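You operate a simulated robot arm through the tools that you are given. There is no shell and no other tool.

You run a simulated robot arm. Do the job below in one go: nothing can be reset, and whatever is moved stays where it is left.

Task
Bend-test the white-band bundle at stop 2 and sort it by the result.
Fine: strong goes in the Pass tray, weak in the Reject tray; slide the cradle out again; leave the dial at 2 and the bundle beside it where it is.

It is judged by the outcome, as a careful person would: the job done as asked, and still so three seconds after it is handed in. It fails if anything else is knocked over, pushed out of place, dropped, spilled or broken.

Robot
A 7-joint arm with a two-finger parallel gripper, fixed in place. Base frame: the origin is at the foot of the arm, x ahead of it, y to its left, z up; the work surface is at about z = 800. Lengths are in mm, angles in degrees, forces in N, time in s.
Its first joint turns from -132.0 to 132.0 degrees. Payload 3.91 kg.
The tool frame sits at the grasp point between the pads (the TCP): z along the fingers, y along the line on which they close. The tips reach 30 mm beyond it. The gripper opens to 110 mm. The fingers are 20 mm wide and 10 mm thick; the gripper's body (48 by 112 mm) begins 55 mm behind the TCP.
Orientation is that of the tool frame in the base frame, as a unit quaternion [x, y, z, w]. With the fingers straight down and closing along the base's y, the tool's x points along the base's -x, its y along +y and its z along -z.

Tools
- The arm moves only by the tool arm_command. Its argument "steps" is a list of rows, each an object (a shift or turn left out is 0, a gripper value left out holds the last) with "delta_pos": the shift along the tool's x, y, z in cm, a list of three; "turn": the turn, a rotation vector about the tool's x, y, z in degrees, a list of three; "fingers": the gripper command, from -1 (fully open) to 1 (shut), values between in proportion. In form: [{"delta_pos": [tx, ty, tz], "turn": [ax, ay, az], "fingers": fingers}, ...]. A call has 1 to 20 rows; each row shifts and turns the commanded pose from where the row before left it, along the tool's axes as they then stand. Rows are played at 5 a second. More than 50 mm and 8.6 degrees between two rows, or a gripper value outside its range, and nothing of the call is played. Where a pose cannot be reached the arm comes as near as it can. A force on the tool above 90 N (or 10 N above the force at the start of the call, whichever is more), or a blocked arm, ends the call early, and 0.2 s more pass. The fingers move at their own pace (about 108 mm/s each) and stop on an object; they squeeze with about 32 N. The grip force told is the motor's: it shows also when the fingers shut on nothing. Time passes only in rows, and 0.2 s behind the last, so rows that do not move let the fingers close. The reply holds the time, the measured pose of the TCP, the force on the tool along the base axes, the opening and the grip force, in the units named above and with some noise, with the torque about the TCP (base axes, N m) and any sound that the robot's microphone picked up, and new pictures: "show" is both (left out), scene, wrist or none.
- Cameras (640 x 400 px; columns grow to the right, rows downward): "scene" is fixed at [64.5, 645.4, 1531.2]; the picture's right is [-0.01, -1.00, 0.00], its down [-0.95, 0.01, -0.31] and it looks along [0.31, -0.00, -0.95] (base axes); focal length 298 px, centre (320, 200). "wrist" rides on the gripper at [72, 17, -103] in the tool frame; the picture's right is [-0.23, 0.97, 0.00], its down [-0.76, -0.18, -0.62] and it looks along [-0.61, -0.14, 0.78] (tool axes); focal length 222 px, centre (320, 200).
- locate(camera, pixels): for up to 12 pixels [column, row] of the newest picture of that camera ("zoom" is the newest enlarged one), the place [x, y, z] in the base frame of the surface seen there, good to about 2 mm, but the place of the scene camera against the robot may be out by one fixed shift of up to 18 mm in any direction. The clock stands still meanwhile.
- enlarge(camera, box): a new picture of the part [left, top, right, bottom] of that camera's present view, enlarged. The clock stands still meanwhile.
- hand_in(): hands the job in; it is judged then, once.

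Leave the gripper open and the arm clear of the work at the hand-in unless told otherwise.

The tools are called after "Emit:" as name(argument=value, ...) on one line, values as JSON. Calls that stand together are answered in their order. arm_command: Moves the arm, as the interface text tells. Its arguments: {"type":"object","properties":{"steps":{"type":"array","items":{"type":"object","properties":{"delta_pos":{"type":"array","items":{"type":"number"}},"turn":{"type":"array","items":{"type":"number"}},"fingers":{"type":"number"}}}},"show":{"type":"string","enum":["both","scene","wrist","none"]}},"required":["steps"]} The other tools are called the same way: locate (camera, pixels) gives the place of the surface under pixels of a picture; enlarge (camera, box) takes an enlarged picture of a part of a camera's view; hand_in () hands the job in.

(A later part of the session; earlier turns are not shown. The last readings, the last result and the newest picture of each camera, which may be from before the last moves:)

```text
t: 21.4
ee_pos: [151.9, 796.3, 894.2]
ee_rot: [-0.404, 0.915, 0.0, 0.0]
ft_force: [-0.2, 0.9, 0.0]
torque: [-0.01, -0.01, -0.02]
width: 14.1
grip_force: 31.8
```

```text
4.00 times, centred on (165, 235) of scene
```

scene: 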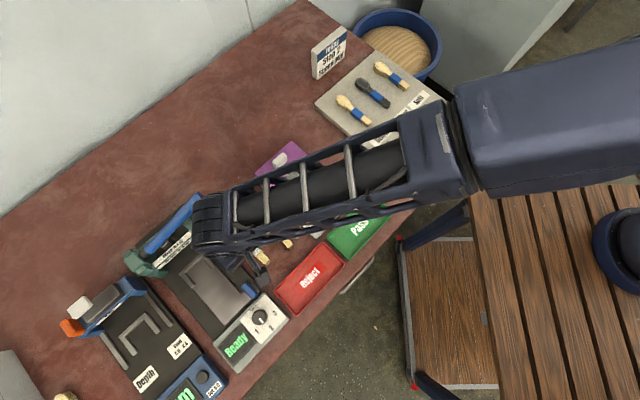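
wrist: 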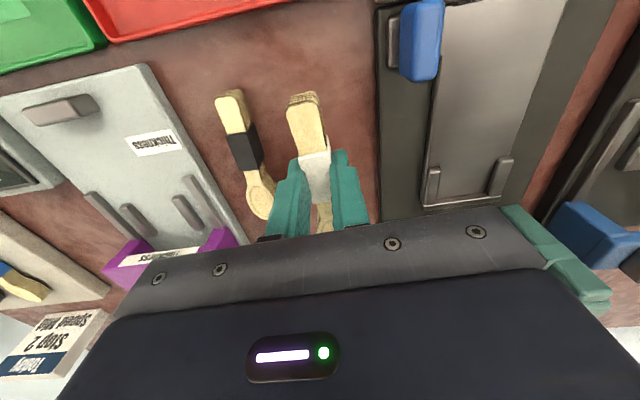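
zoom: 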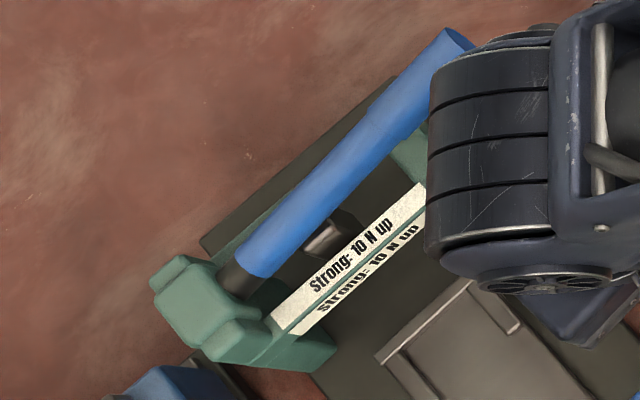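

Emit:
locate(camera="zoom", pixels=[[325, 235], [335, 222], [202, 245], [340, 250], [350, 262], [345, 180], [275, 235], [380, 358], [470, 283], [388, 90], [205, 300], [235, 275]])

Emit:
locate(camera="scene", pixels=[[262, 317], [241, 345]])

```text
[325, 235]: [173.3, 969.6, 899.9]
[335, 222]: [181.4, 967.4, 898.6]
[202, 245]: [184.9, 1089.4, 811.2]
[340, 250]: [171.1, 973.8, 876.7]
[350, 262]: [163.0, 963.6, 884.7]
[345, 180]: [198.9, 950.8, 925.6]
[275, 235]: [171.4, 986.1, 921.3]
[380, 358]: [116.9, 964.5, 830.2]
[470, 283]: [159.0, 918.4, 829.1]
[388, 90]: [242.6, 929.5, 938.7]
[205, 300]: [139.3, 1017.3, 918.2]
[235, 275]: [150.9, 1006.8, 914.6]
```

```text
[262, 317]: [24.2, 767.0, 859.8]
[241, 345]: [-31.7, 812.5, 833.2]
```

In the arm's frame the nose is at about u = −572, v ≈ 807. That's right over the cradle's centreline, and pushing the cradle in about 110 mm would put the bundle's middle under it. So the bundle goes lengthwise with its head in the fence. I'm rotating to the cradle's axis and hovering over it.

Emit:
arm_command(steps=[{"turn": [0, 0, 2.2], "delta_pos": [0, 0, -1.1]}, {"delta_pos": [-0.17, 4.12, 0]}, {"delta_pos": [-0.17, 4.12, 0]}, {"delta_pos": [-0.17, 4.12, 0]}, {}], show="wrist")

Emit:
enlarge(camera="wrist", box=[220, 40, 440, 220])

```text
t: 22.6
ee_pos: [64.4, 883.8, 906.1]
ee_rot: [-0.386, 0.923, 0.0, 0.0]
ft_force: [0.4, 0.2, 0.2]
torque: [0.0, 0.03, 0.03]
width: 13.9
grip_force: 32.0
```

wrist: 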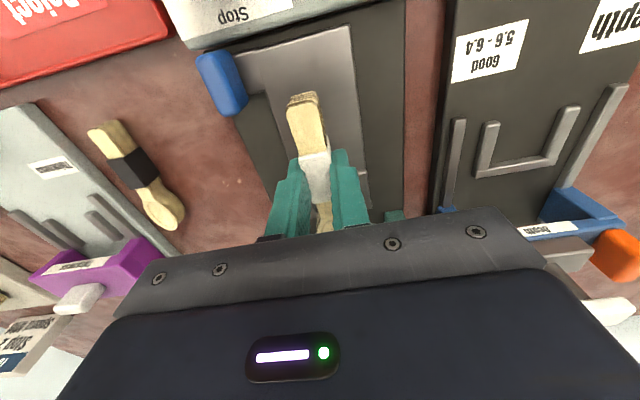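

```text
2.22 times, centred on (330, 130) of wrist
```

zoom: 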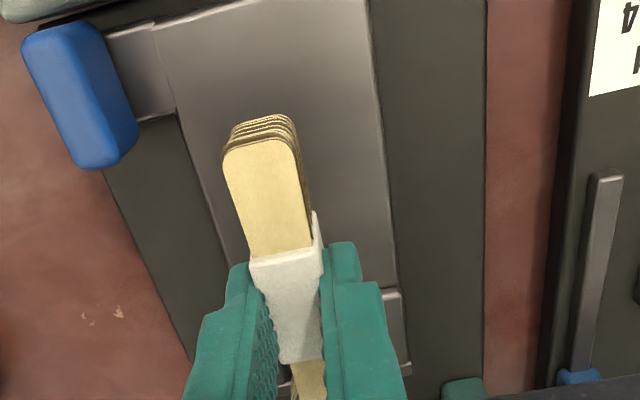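

Emit:
enlarge(camera="wrist", box=[250, 90, 400, 200])

```text
3.64 times, centred on (325, 145) of wrist
```

zoom: 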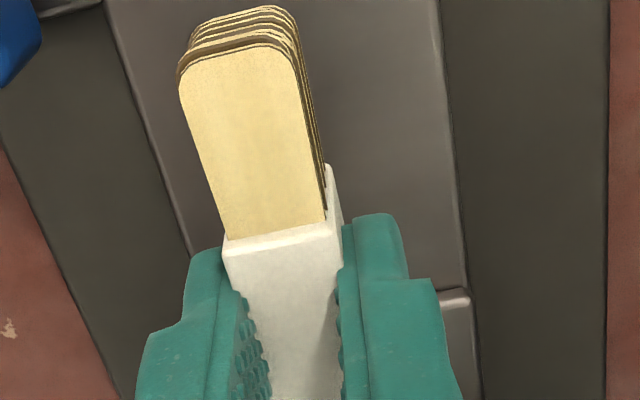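

The bundle is centred over the cradle plate within about 1 mm, and the head should land about 4 mm short of the fence wall. I'm lowering to just above the plate.

Emit:
arm_command(steps=[{"delta_pos": [0, 0.07, 1.5]}, {"delta_pos": [0, 0, 1.5]}, {"delta_pos": [0, 0, 1.2]}, {"delta_pos": [0, 0, 0.3]}, {}], show="wrist")

Emit:
enlarge(camera="wrist", box=[220, 40, 440, 220])

```text
t: 23.8
ee_pos: [66.2, 885.0, 859.4]
ee_rot: [-0.386, 0.923, 0.0, 0.0]
ft_force: [0.1, -0.5, -0.1]
torque: [0.02, -0.02, 0.0]
width: 14.3
grip_force: 31.6
```

wrist: 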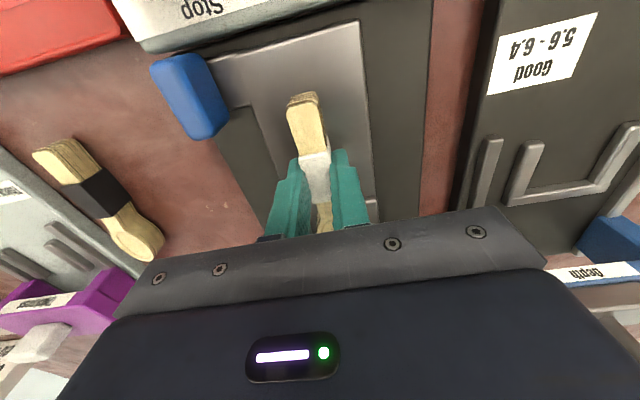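

```text
2.22 times, centred on (330, 130) of wrist
```

zoom: 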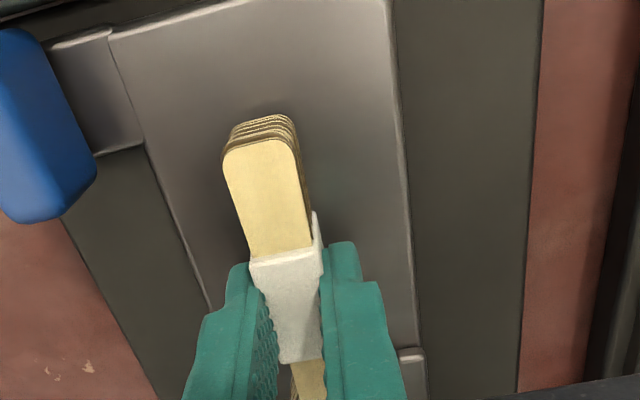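

No contact yet. I'll lower in 1 mm steps toward the plate and watch the force.

Emit:
arm_command(steps=[{"delta_pos": [0, 0, 0.1]}, {"delta_pos": [0, 0, 0.1]}, {}], show="none")

```text
t: 24.6
ee_pos: [66.5, 885.3, 859.2]
ee_rot: [-0.386, 0.922, -0.001, 0.001]
ft_force: [0.5, 0.4, -0.9]
torque: [-0.02, 0.0, 0.0]
width: 14.2
grip_force: 32.0
```

Emit:
arm_command(steps=[{"delta_pos": [0, 0, 0.1]}, {}], show="none")

```text
t: 25.2
ee_pos: [66.1, 885.5, 857.8]
ee_rot: [-0.385, 0.923, -0.001, 0.0]
ft_force: [0.4, -0.4, -0.6]
torque: [0.0, 0.01, 0.03]
width: 14.4
grip_force: 32.5
```

Emit:
arm_command(steps=[{"delta_pos": [0, 0, 0.1]}, {}], show="none")

```text
t: 25.8
ee_pos: [67.1, 886.9, 856.9]
ee_rot: [-0.386, 0.922, 0.0, 0.0]
ft_force: [-0.8, 0.6, -0.3]
torque: [0.01, -0.03, -0.01]
width: 14.6
grip_force: 31.7
```

Emit:
arm_command(steps=[{"delta_pos": [0, 0, 0.1]}, {}], show="wrist")

Emit:
enlarge(camera="wrist", box=[220, 40, 440, 220])

```text
t: 26.4
ee_pos: [67.7, 886.3, 855.9]
ee_rot: [-0.386, 0.923, 0.002, 0.001]
ft_force: [-2.5, 1.6, 6.3]
torque: [0.09, 0.02, 0.0]
width: 14.4
grip_force: 31.8
```

wrist: 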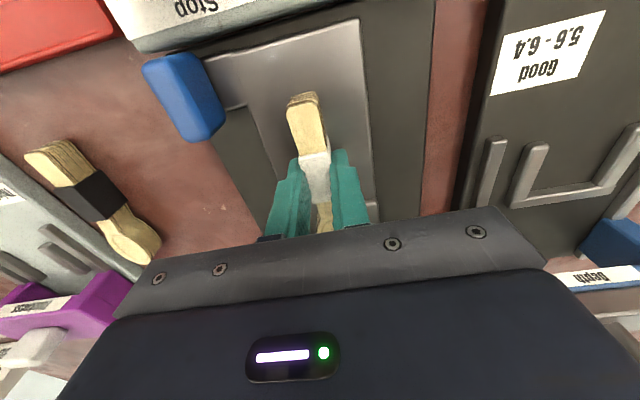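

```text
2.22 times, centred on (330, 130) of wrist
```

zoom: 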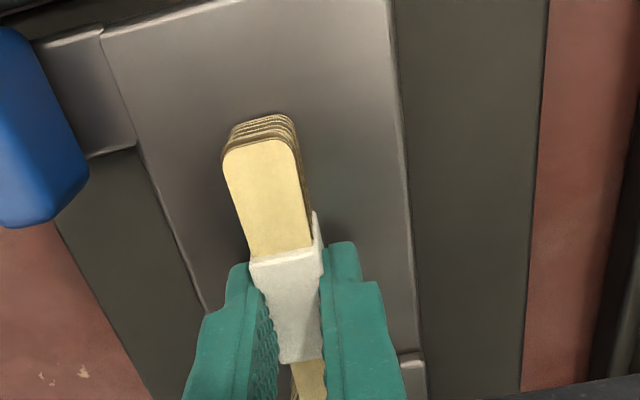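

The bundle touched down on the plate with 6 N. I'm releasing gently and lifting.

Emit:
arm_command(steps=[{"fingers": 0.7}, {"fingers": 0.5}, {"fingers": 0.3}, {"fingers": 0.2}, {"delta_pos": [0, 0, -2.0]}, {"delta_pos": [0, 0, -3.0]}, {"delta_pos": [0, 0, -3.0]}, {}], show="wrist")

Emit:
enlarge(camera="wrist", box=[220, 40, 440, 220])

```text
t: 28.2
ee_pos: [66.4, 886.3, 933.8]
ee_rot: [-0.386, 0.922, 0.0, 0.0]
ft_force: [-0.1, -0.1, -0.6]
torque: [0.04, 0.01, 0.01]
width: 43.9
grip_force: 0.0
```

wrist: 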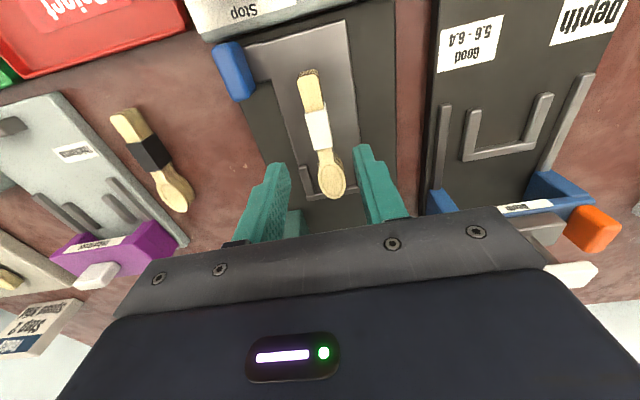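

```text
2.22 times, centred on (330, 130) of wrist
```

zoom: 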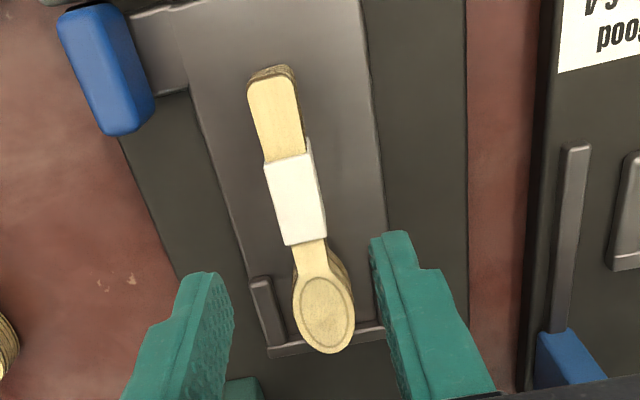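

The bundle sits between the fence arms. I'll check the height and the gap to the wall.

Emit:
enlarge(camera="wrist", box=[280, 130, 380, 220])

Emit:
locate(camera="wrist", pixels=[[307, 82], [318, 128], [331, 180], [333, 194], [303, 195], [300, 172], [310, 200], [350, 193], [326, 150], [310, 75], [233, 70], [322, 185]])

```text
4.44 times, centred on (330, 175) of wrist
```

zoom: 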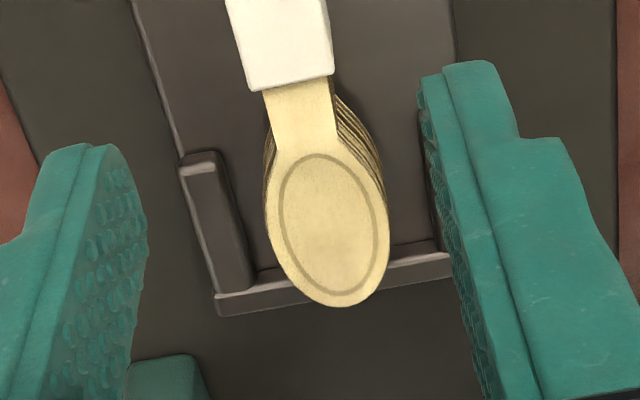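

```text
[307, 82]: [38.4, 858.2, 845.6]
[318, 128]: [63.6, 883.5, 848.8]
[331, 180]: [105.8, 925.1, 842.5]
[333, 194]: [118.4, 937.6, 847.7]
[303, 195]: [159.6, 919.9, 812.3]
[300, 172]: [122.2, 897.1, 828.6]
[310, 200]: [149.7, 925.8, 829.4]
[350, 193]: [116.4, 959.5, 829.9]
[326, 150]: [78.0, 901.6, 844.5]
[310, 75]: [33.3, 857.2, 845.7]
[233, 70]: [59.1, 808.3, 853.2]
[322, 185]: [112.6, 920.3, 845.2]
```

The bundle is flat (top ≈845 all along), centred, and about 5 mm short of the wall. Now for the blue handle I'll use to slide the cradle. I'll zoom in on it and on the right gantry upright.

Emit:
enlarge(camera="wrist", box=[190, 20, 290, 120])

Emit:
enlarge(camera="scene", box=[130, 190, 290, 340])

```text
4.00 times, centred on (240, 70) of wrist
```

zoom: 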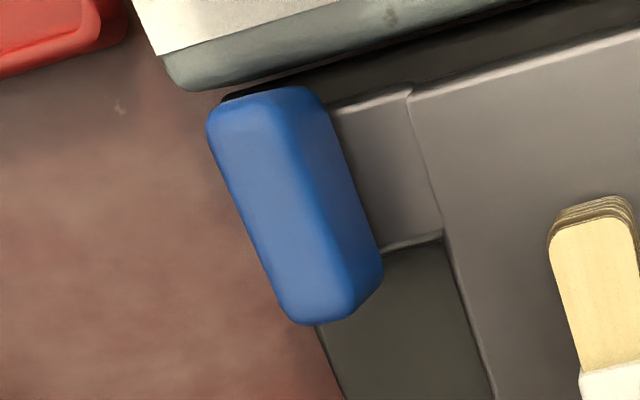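

```text
2.67 times, centred on (210, 265) of scene
```

zoom: 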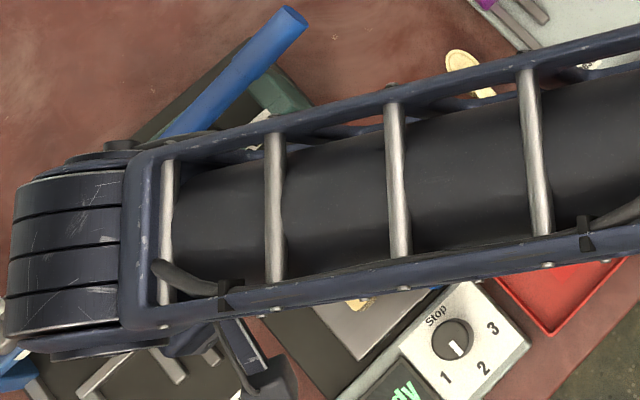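

The dial pointer's direction deserves a closer check in the scene view.

Emit:
enlarge(camera="scene", box=[240, 295, 285, 340])

Emit:
locate(camera="wrist", pixels=[[222, 55], [233, 70], [243, 90], [228, 48], [250, 85], [244, 98], [222, 48], [262, 60], [215, 60], [290, 222], [298, 215]])

```text
8.89 times, centred on (262, 318) of scene
```

zoom: 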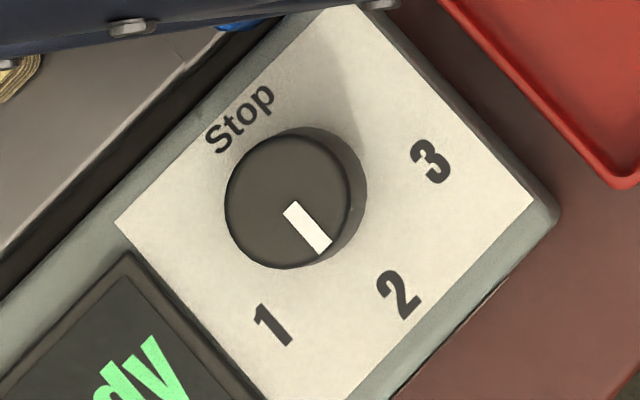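

```text
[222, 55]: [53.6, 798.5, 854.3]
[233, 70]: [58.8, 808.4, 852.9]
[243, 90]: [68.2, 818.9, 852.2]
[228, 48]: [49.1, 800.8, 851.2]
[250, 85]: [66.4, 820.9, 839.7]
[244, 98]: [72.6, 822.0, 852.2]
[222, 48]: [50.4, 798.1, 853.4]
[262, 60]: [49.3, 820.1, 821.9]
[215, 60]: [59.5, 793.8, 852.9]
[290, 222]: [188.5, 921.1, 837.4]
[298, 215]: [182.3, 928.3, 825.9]
```

The pointer-to-label offset matches what it showed at 1, so the dial is at 2. The handle is a fin about 17 mm thick and 39 mm long at roughly (62, 807), top z 853. I'll hover over it and check alignment before gripping it across.

Emit:
arm_command(steps=[{"delta_pos": [2.98, -2.63, 0]}, {"delta_pos": [2.98, -2.63, 0]}, {"delta_pos": [0, 0, 2.9]}, {}])

Emit:
enlarge(camera="wrist", box=[240, 80, 400, 220])

```text
t: 29.2
ee_pos: [61.2, 807.7, 907.6]
ee_rot: [-0.386, 0.923, 0.0, 0.0]
ft_force: [-0.5, -0.6, 1.0]
torque: [0.0, 0.0, -0.03]
width: 44.0
grip_force: 0.1
```

scene: 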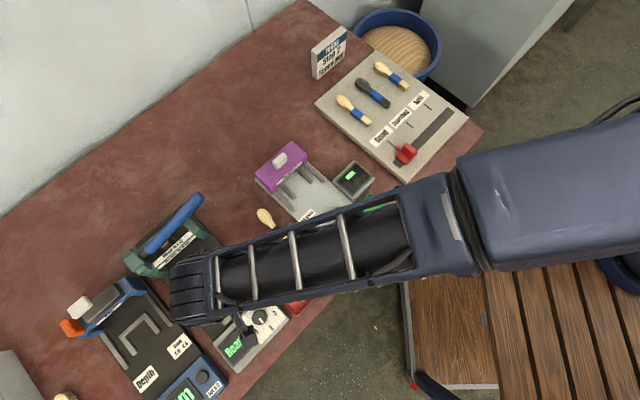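
wrist: 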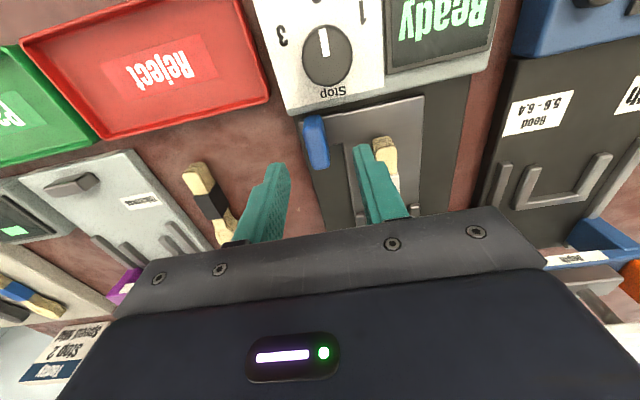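

```text
2.86 times, centred on (320, 150) of wrist
```

zoom: 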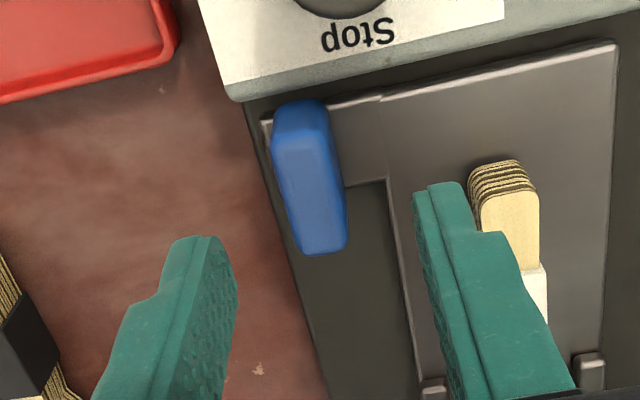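

The handle's centre is about 3.7 mm to the left of the TCP axis. I'll correct that, lower to z≈857 with the tips around 827, and close on the handle.

Emit:
arm_command(steps=[{"delta_pos": [0.0, -0.37, 0]}, {"delta_pos": [0, 0, 2.5]}, {"delta_pos": [0, 0, 2.5]}, {"fingers": 0.45}, {"fingers": 0.6}, {"fingers": 0.75}, {"fingers": 0.9}, {}], show="wrist")

Emit:
enlarge(camera="wrist", box=[240, 80, 400, 220])

```text
t: 31.0
ee_pos: [63.7, 804.1, 856.4]
ee_rot: [-0.386, 0.922, 0.001, -0.001]
ft_force: [-11.3, 13.5, -3.1]
torque: [0.62, -0.25, -1.0]
width: 16.0
grip_force: 44.7
```

wrist: 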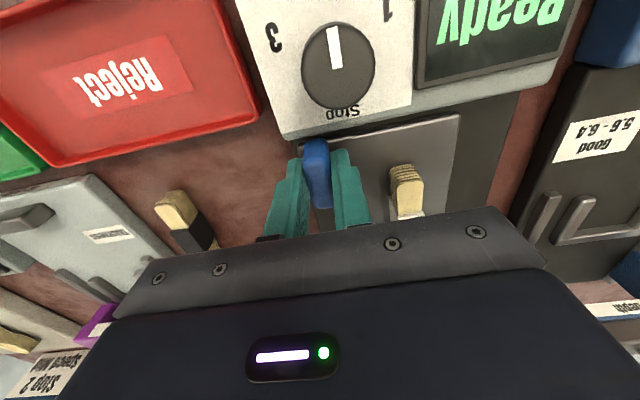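

```text
2.86 times, centred on (320, 150) of wrist
```

zoom: 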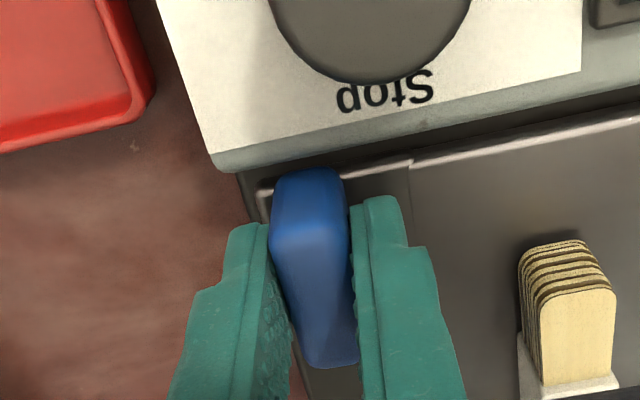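

The handle is gripped at 16 mm. I'll slide the cradle inward (−tool x) slowly, 20 mm first, relieving the small side force, and check.

Emit:
arm_command(steps=[{"delta_pos": [-0.3, 0.1, 0]}, {"delta_pos": [-0.5, 0, 0]}, {"delta_pos": [-0.6, 0, 0]}, {"delta_pos": [-0.6, 0, 0]}, {}], show="wrist")

```text
t: 32.2
ee_pos: [77.9, 820.5, 855.9]
ee_rot: [-0.386, 0.923, -0.001, 0.0]
ft_force: [-8.0, 8.2, 1.6]
torque: [-0.78, 0.86, -0.9]
width: 16.1
grip_force: 44.7
```

wrist: 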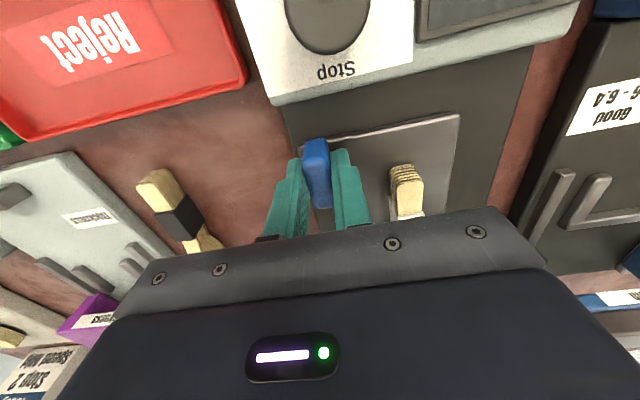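

The cradle follows smoothly. I'll keep pushing in.

Emit:
arm_command(steps=[{"delta_pos": [-0.8, 0.05, 0]}, {"delta_pos": [-0.8, 0, 0]}, {"delta_pos": [-0.8, 0, 0]}, {"delta_pos": [-0.8, 0, 0]}, {"delta_pos": [-0.8, 0, 0]}, {"delta_pos": [-0.8, 0, 0]}, {}])

```text
t: 33.8
ee_pos: [112.4, 852.9, 856.6]
ee_rot: [-0.386, 0.922, 0.0, 0.0]
ft_force: [4.9, -4.5, 2.5]
torque: [-0.44, 0.28, -0.97]
width: 16.0
grip_force: 44.3
```

scene: 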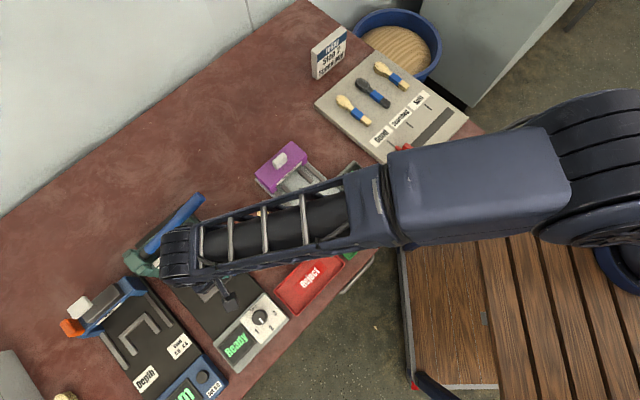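
wrist: 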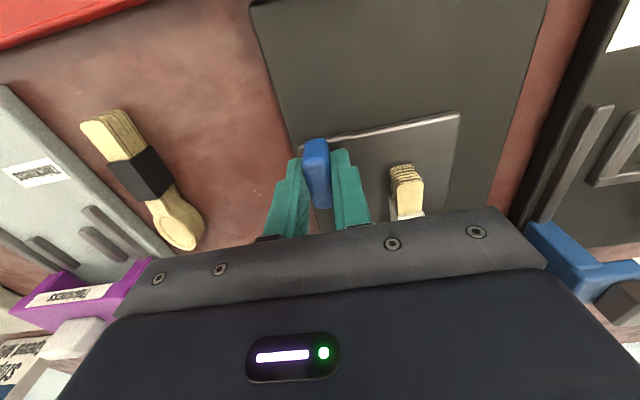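

About 69 mm in, with low forces. I'll go on in smaller steps, watching for the end stop.

Emit:
arm_command(steps=[{"delta_pos": [-0.6, -0.03, 0]}, {"delta_pos": [-0.6, 0, 0]}, {"delta_pos": [-0.6, 0, 0]}, {"delta_pos": [-0.6, 0, 0]}, {"delta_pos": [-0.4, 0, 0]}, {}])

```text
t: 35.2
ee_pos: [131.8, 873.8, 856.0]
ee_rot: [-0.385, 0.923, 0.0, 0.0]
ft_force: [9.9, -9.2, 8.0]
torque: [-1.0, 0.81, -0.98]
width: 16.1
grip_force: 44.9
```

scene: 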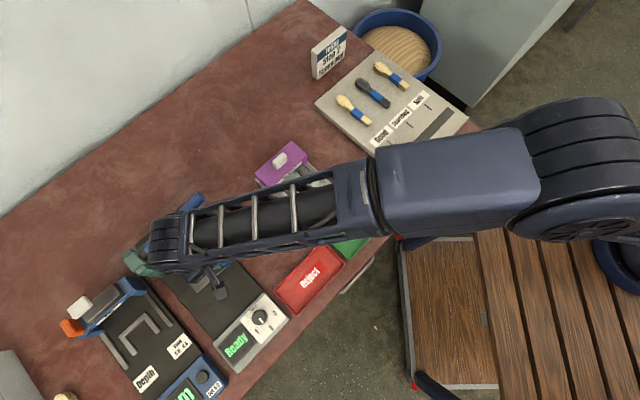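
wrist: 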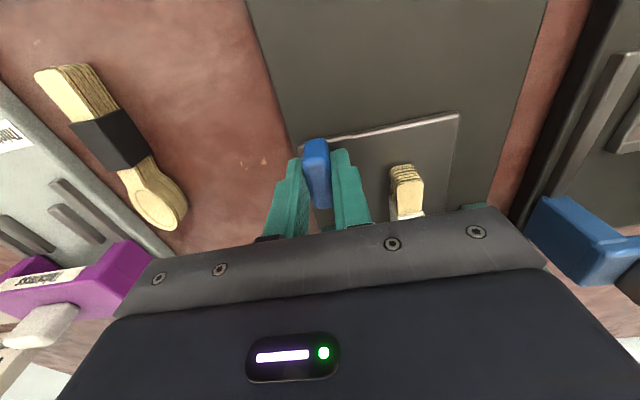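

About 97 mm in. Continuing in 4 mm steps, with a small lateral relief.

Emit:
arm_command(steps=[{"delta_pos": [-0.4, -0.08, 0]}, {"delta_pos": [-0.4, 0, 0]}, {"delta_pos": [-0.4, 0, 0]}, {}], show="wrist")

```text
t: 36.2
ee_pos: [140.3, 881.3, 856.5]
ee_rot: [-0.386, 0.922, 0.002, 0.0]
ft_force: [0.4, 0.0, 21.8]
torque: [-0.84, 0.68, -0.92]
width: 16.0
grip_force: 45.3
```

wrist: 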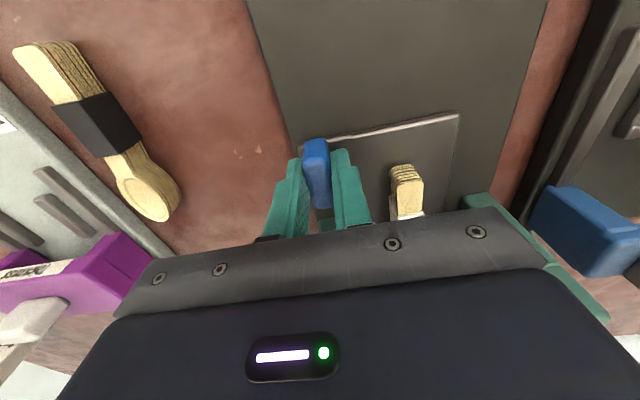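

The travel is about 109 mm. There's 22 N upward on the tool, so I'll relieve it by raising 1.5 mm and keep edging in.

Emit:
arm_command(steps=[{"delta_pos": [0, 0, -0.15]}, {"delta_pos": [-0.3, 0, 0]}, {"delta_pos": [-0.3, 0, 0]}, {}], show="wrist")

```text
t: 37.2
ee_pos: [143.6, 884.5, 856.1]
ee_rot: [-0.386, 0.922, 0.0, 0.0]
ft_force: [-12.8, 10.5, 2.8]
torque: [0.75, -0.36, -0.89]
width: 16.0
grip_force: 44.9
```

wrist: 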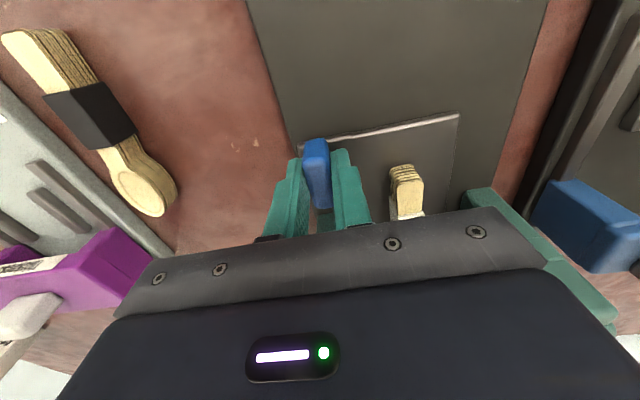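

Emit:
arm_command(steps=[{"delta_pos": [-0.3, 0.05, 0]}, {"delta_pos": [-0.3, 0, 0]}, {"delta_pos": [-0.3, 0, 0]}, {}], show="wrist")

```text
t: 38.2
ee_pos: [148.7, 890.6, 856.5]
ee_rot: [-0.385, 0.923, -0.001, -0.002]
ft_force: [-21.5, -24.6, -5.8]
torque: [-0.24, 0.64, -0.9]
width: 15.8
grip_force: 45.1
```

wrist: 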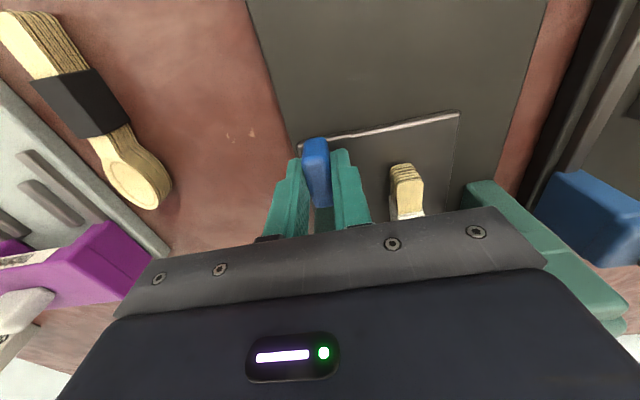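

The force along the slide jumped to about 33 N, so the cradle has reached its inner stop after about 121 mm of travel. I'll ease back 2 mm to unload, open, and lift away.

Emit:
arm_command(steps=[{"delta_pos": [0.2, 0, 0]}, {"fingers": 0.6}, {"fingers": 0.35}, {"fingers": 0.2}, {"delta_pos": [0, 0, -2.0]}, {"delta_pos": [0, 0, -3.0]}, {"delta_pos": [0, 0, -3.0]}, {}])

```text
t: 40.0
ee_pos: [149.9, 889.2, 939.1]
ee_rot: [-0.386, 0.922, 0.0, 0.0]
ft_force: [0.3, 0.2, -0.5]
torque: [0.0, 0.0, 0.0]
width: 43.8
grip_force: 0.0
```

scene: 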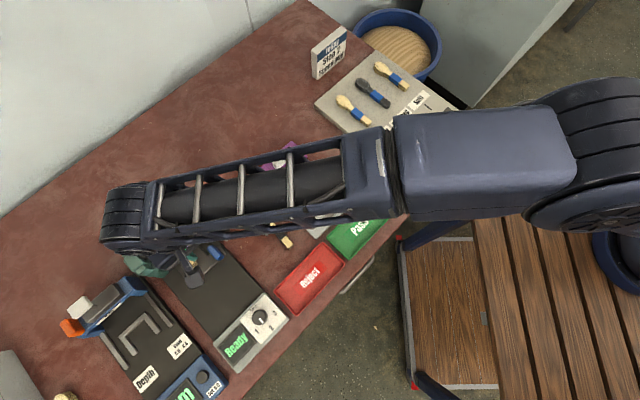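
wrist: 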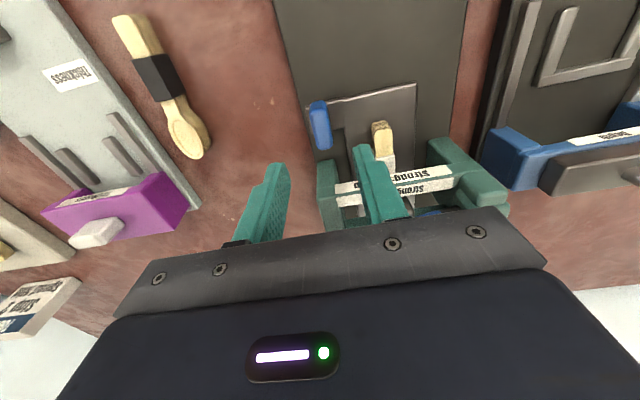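

The cradle is in with the bundle under the crossbar. I'm backing the arm off to see the lever and gantry clearly.

Emit:
arm_command(steps=[{"delta_pos": [0, 0, -3.0], "fingers": -0.2}, {"delta_pos": [4.2, 0.61, -1.5]}, {"delta_pos": [4.2, 0.61, -1.5]}, {"delta_pos": [4.2, 0.61, -1.5]}, {"delta_pos": [4.2, 0.61, -1.5]}, {"delta_pos": [4.2, 0.61, -1.5]}, {}])

Emit:
enlarge(camera="scene", box=[115, 180, 235, 290])

Emit:
enlarge(camera="wrist", box=[230, 60, 430, 240])

```text
t: 41.6
ee_pos: [-19.5, 760.7, 1042.6]
ee_rot: [-0.386, 0.922, 0.0, -0.001]
ft_force: [0.4, 0.0, -0.5]
torque: [0.0, 0.02, -0.01]
width: 66.1
grip_force: 0.1
```

scene: 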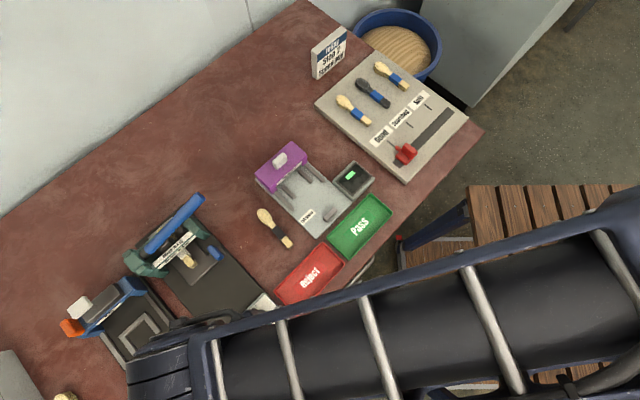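
wrist: 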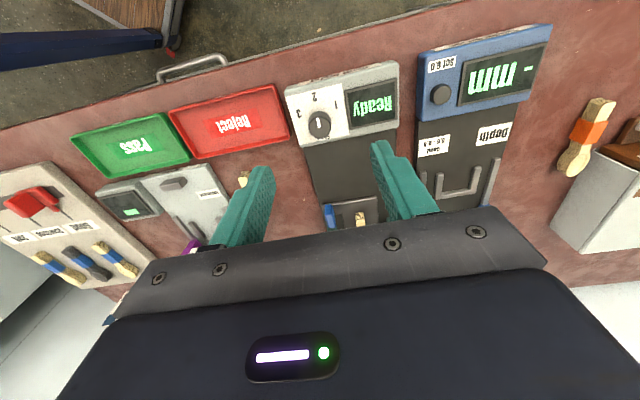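

```text
3.64 times, centred on (175, 235) of scene
```

zoom: 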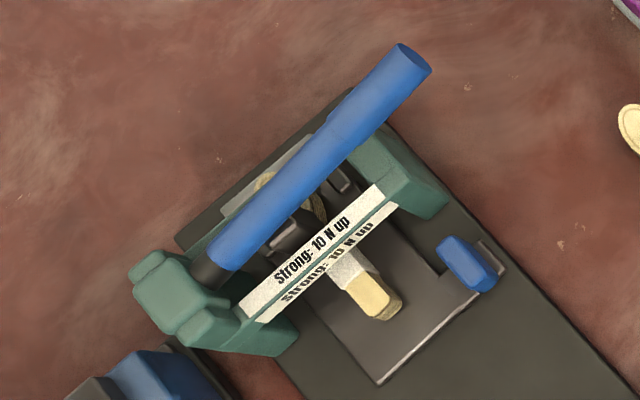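

```text
2.22 times, centred on (330, 150) of wrist
```

zoom: 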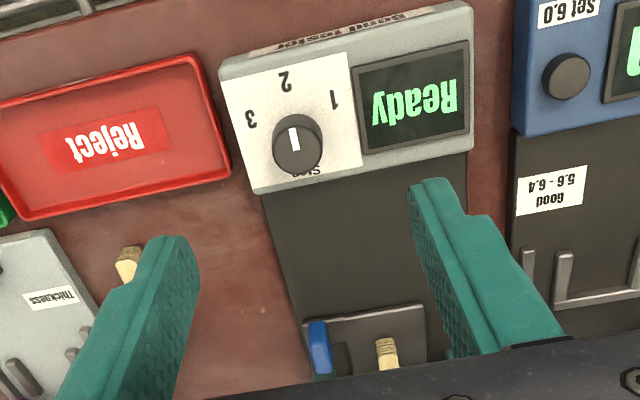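

I'll locate lever, hinge, nose and upright points in the scene view.

Emit:
locate(camera="scene", pixels=[[199, 196], [191, 206], [180, 217], [172, 224], [160, 238], [149, 250], [131, 257], [194, 225], [205, 232], [166, 245], [188, 236], [160, 262]])

Emit:
enlarge(camera="scene", box=[120, 185, 210, 275])

```text
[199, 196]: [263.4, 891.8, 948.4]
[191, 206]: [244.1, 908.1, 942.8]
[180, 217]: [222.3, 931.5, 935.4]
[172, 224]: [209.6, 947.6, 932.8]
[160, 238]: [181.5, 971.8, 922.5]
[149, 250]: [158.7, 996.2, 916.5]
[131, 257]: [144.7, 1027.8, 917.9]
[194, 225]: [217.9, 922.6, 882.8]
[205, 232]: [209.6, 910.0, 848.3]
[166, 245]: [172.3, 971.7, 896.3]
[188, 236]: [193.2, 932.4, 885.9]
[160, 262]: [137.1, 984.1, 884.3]
```

```text
4.44 times, centred on (165, 230) of scene
```

zoom: 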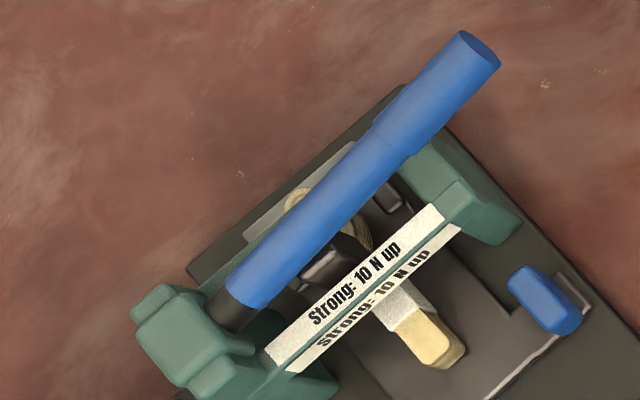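

In the arm's frame the lever axis is at v≈815, its top rising from z≈916 at the hinge (u≈−601) to z≈948 at the tip (u≈−450). The right upright's top is only z≈883, so the lever swings down roughly to level. I'll yaw the tool 90° so the fingers straddle the lever near its tip and hover there first.

Emit:
arm_command(steps=[{"turn": [0, 0, -7.5]}, {"turn": [0, 0, -7.5]}, {"turn": [0, 0, -7.5]}, {"turn": [0, 0, -7.5]}, {"turn": [0, 0, -7.5]}, {"turn": [0, 0, -7.5]}, {"turn": [0, 0, -7.5]}, {"turn": [0, 0, -7.5]}, {"turn": [0, 0, -7.5]}, {"turn": [0, 0, -7.5]}, {"turn": [0, 0, -7.5]}, {"turn": [0, 0, -7.5]}, {"delta_pos": [1.18, -4.09, 0.3]}, {"delta_pos": [1.18, -4.09, 0.3]}, {"delta_pos": [1.18, -4.09, 0.3]}, {"delta_pos": [1.18, -4.09, 0.3]}, {"delta_pos": [1.18, -4.09, 0.3]}, {"delta_pos": [1.18, -4.09, 0.3]}, {}])

```text
t: 45.6
ee_pos: [204.7, 888.0, 1025.6]
ee_rot: [0.925, -0.379, 0.0, 0.0]
ft_force: [-0.2, 0.2, 0.1]
torque: [0.01, 0.0, -0.02]
width: 65.9
grip_force: 0.0
```

scene: 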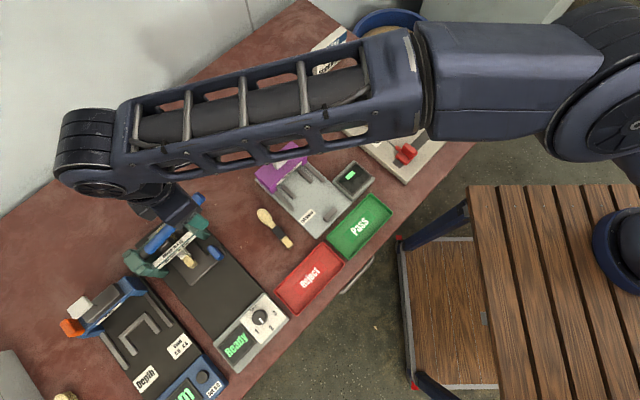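
wrist: 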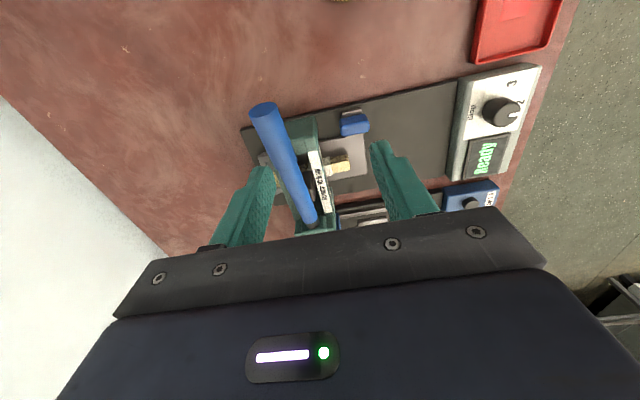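

Good view of the lever: tip at about (265,110), the lever running to (310,220). I'll enlarge and measure.

Emit:
enlarge(camera="wrist", box=[220, 80, 400, 240])

```text
2.50 times, centred on (310, 160) of wrist
```

zoom: 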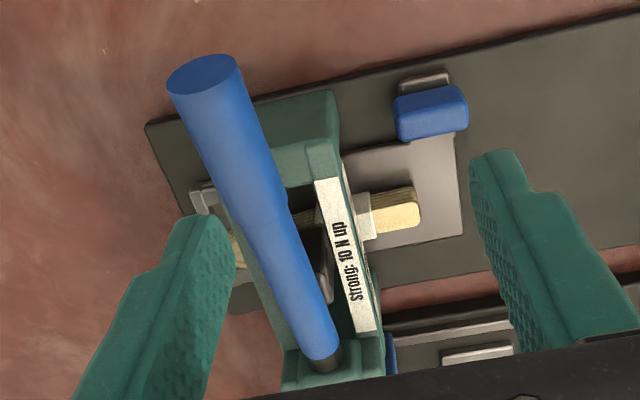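

Emit:
locate(camera="zoom", pixels=[[207, 75], [215, 105], [195, 110], [240, 100], [240, 165], [265, 225], [300, 300], [322, 350], [300, 120], [310, 165], [325, 260], [337, 130]])

```text
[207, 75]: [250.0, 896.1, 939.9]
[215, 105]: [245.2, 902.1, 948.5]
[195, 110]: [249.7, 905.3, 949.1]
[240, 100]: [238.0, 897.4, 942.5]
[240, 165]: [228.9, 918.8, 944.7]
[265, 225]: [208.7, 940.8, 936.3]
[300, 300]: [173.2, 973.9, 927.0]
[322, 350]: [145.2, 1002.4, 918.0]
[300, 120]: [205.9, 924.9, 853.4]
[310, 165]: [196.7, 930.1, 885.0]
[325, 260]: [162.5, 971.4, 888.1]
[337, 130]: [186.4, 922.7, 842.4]
```

Both methods agree the lever axis is at v≈816 with the tip at u≈−450. I'm moving over u≈−466 and lowering partway with the fingers straddling the lever.

Emit:
arm_command(steps=[{"delta_pos": [0.55, -1.95, 0]}, {"delta_pos": [0.5, -1.96, 0]}, {"delta_pos": [0, 0, 1.7]}, {"delta_pos": [0, 0, 1.7]}, {}], show="wrist")

Emit:
enlarge(camera="wrist", box=[220, 60, 420, 220])

```text
t: 46.8
ee_pos: [238.7, 907.0, 991.0]
ee_rot: [0.925, -0.379, 0.0, 0.0]
ft_force: [0.3, 0.1, 0.3]
torque: [0.0, 0.0, -0.01]
width: 65.9
grip_force: 0.0
```

wrist: 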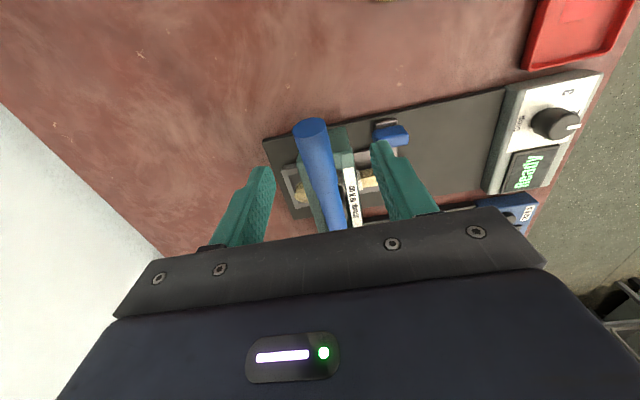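

```text
2.50 times, centred on (320, 140) of wrist
```

zoom: 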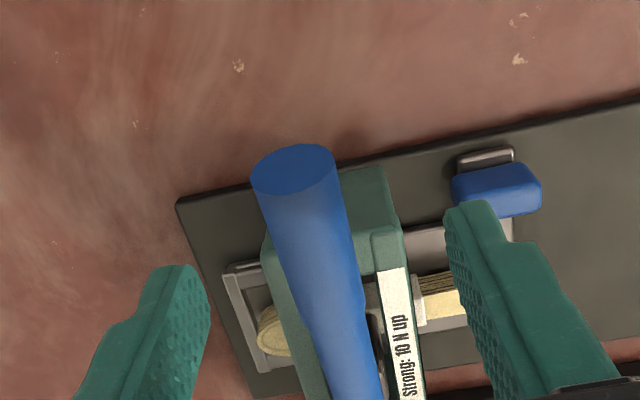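

The lever is about 2.6 mm left of centre. I'll correct that, lower to z≈934 with pads centred on the lever axis, and close.

Emit:
arm_command(steps=[{"delta_pos": [0, -0.26, 0]}, {"delta_pos": [0, 0, 2.0]}, {"delta_pos": [0, 0, 2.0]}, {"delta_pos": [0, 0, 1.7]}, {"fingers": 0.2}, {"fingers": 0.4}, {"fingers": 0.6}, {"fingers": 0.7}, {}])

Emit:
enlarge(camera="wrist", box=[220, 60, 420, 220])

```text
t: 48.8
ee_pos: [241.1, 911.2, 933.4]
ee_rot: [0.925, -0.38, 0.0, -0.001]
ft_force: [12.4, 15.5, 0.6]
torque: [0.18, 0.21, -0.04]
width: 26.4
grip_force: 10.7
```

scene: 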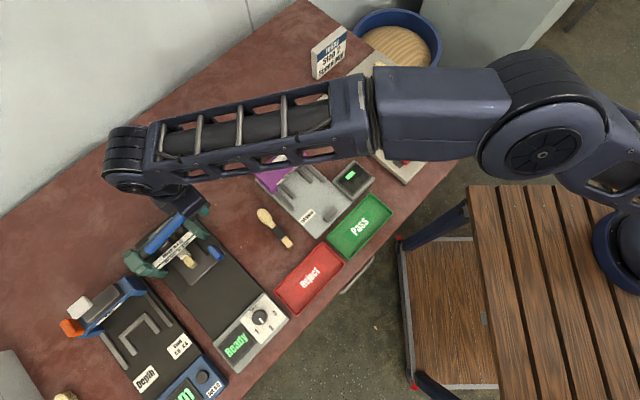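
wrist: 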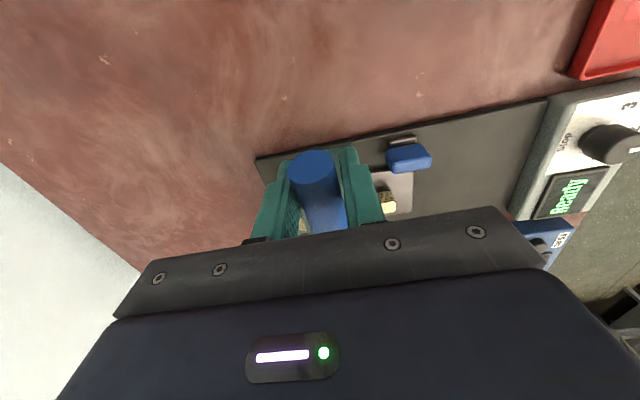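

```text
2.50 times, centred on (320, 140) of wrist
```

zoom: 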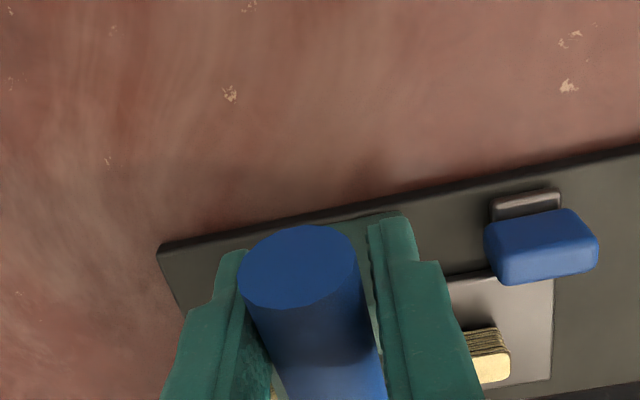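

Contact at 26.4 mm with some side force along +v. I'll shift 1.5 mm in −tool y and let the grip settle.

Emit:
arm_command(steps=[{"delta_pos": [0, -0.15, 0], "fingers": 0.8}, {"fingers": 0.8}, {}], show="none")

```text
t: 49.6
ee_pos: [240.9, 911.5, 933.6]
ee_rot: [0.925, -0.379, 0.0, 0.001]
ft_force: [13.5, 25.4, -1.4]
torque: [-0.04, -0.12, -0.25]
width: 24.5
grip_force: 44.8
```

Emit:
arm_command(steps=[{"delta_pos": [0, -0.2, 0]}, {}], show="none")

```text
t: 50.2
ee_pos: [241.2, 910.9, 934.9]
ee_rot: [0.925, -0.38, 0.001, 0.001]
ft_force: [5.9, -13.5, 0.3]
torque: [-0.06, 0.02, -0.35]
width: 24.7
grip_force: 44.8
```

The side load is down to a few newtons and the lever is held at 24.7 mm. Now I'll press down steadily at about 25 mm/s, 25 mm first, checking force and display.

Emit:
arm_command(steps=[{"delta_pos": [0.06, 0, 0.5]}, {"delta_pos": [0.05, 0, 0.5]}, {"delta_pos": [0.05, 0, 0.5]}, {"delta_pos": [0.04, 0, 0.5]}, {"delta_pos": [0.03, 0, 0.5]}])

Emit:
enlarge(camera="scene", box=[200, 290, 290, 375])

```text
t: 51.4
ee_pos: [242.1, 910.4, 909.9]
ee_rot: [0.925, -0.379, -0.001, 0.0]
ft_force: [-14.0, -18.3, 12.7]
torque: [0.88, 0.78, -0.27]
width: 24.5
grip_force: 45.3
```

scene: 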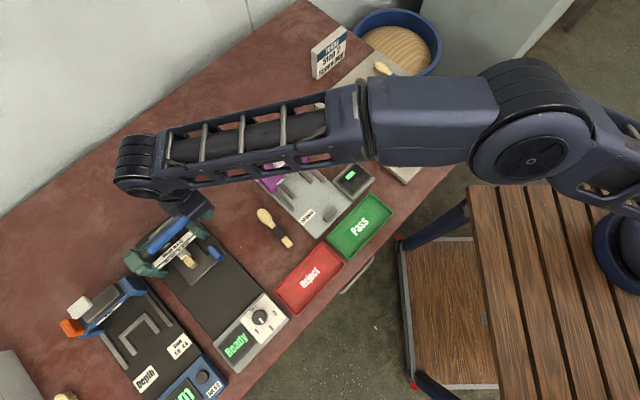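
wrist: 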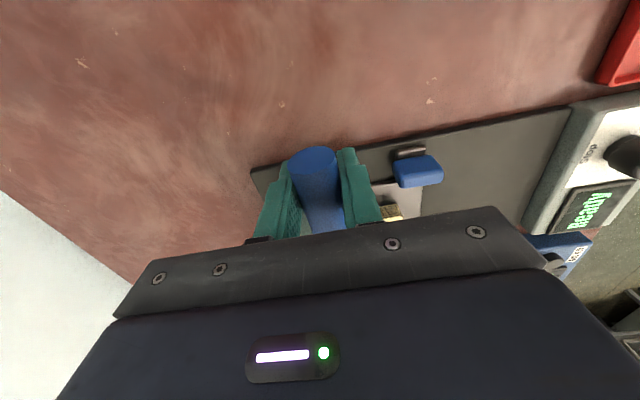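

```text
4.71 times, centred on (245, 332) of scene
```

zoom: 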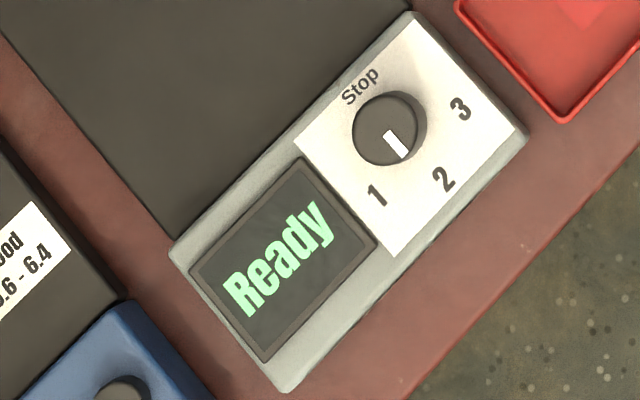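

The display still shows Ready and the vertical force is 12.7 N. I'll continue the press, with a small side relief.

Emit:
arm_command(steps=[{"delta_pos": [0.02, 0.12, 0.5]}, {"delta_pos": [0.01, 0, 0.5]}, {"delta_pos": [0, 0, 0.5]}])

Emit:
enlarge(camera="scene", box=[200, 290, 290, 375])

```text
t: 52.2
ee_pos: [242.8, 909.9, 889.8]
ee_rot: [0.925, -0.379, 0.001, 0.001]
ft_force: [-7.3, -7.9, 2.0]
torque: [-0.4, -0.74, -0.56]
width: 24.9
grip_force: 33.6
```

scene: 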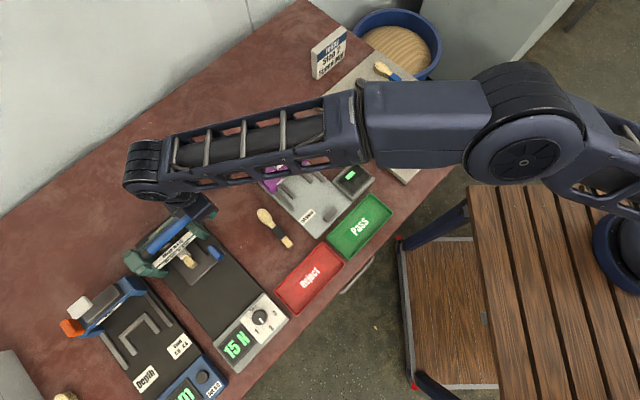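
wrist: 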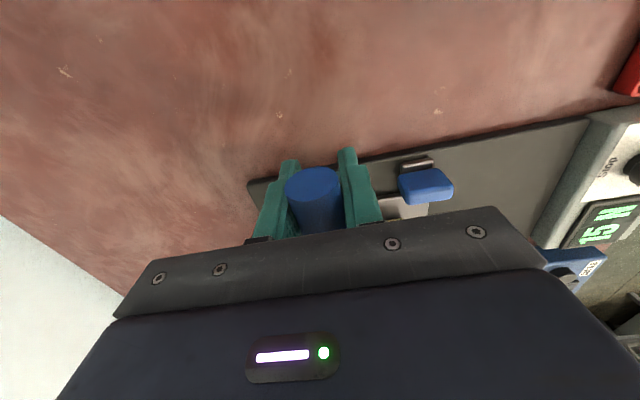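

```text
4.71 times, centred on (245, 332) of scene
```

zoom: 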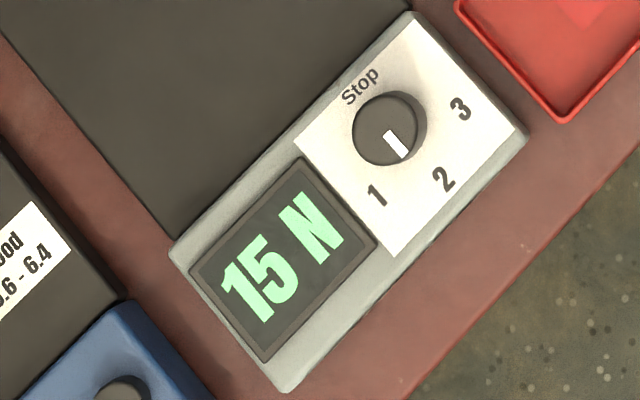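

The display reads 15 N. To be sure the lever is fully at the stop, I'll press on in 2 mm steps and watch the force and reading.

Emit:
arm_command(steps=[{"delta_pos": [0, 0.04, 0.2]}, {"delta_pos": [0, 0, 0.2]}, {}])

Emit:
enlarge(camera="scene", box=[200, 290, 290, 375])

```text
t: 53.0
ee_pos: [242.9, 909.4, 889.7]
ee_rot: [0.925, -0.38, 0.0, 0.0]
ft_force: [-2.2, -24.3, 6.4]
torque: [0.35, -0.1, -0.52]
width: 24.7
grip_force: 44.9
```

scene: 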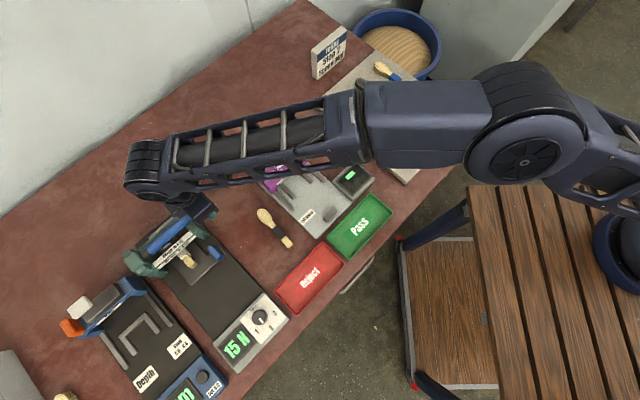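
wrist: 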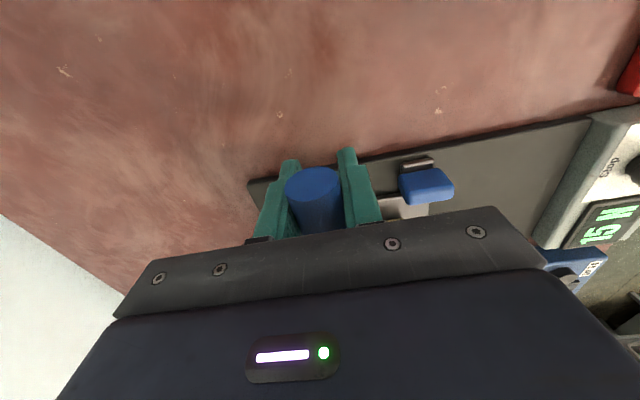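

```text
4.71 times, centred on (245, 332) of scene
```

zoom: 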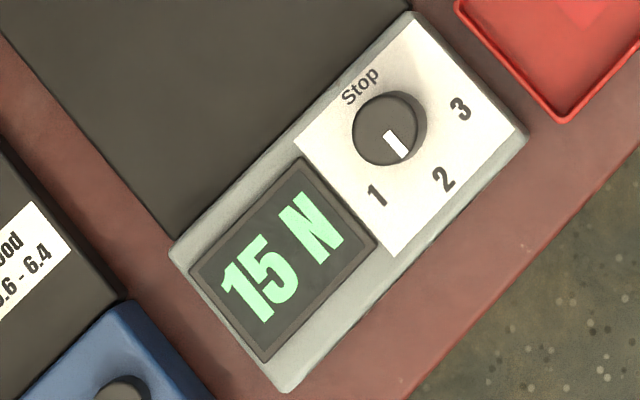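

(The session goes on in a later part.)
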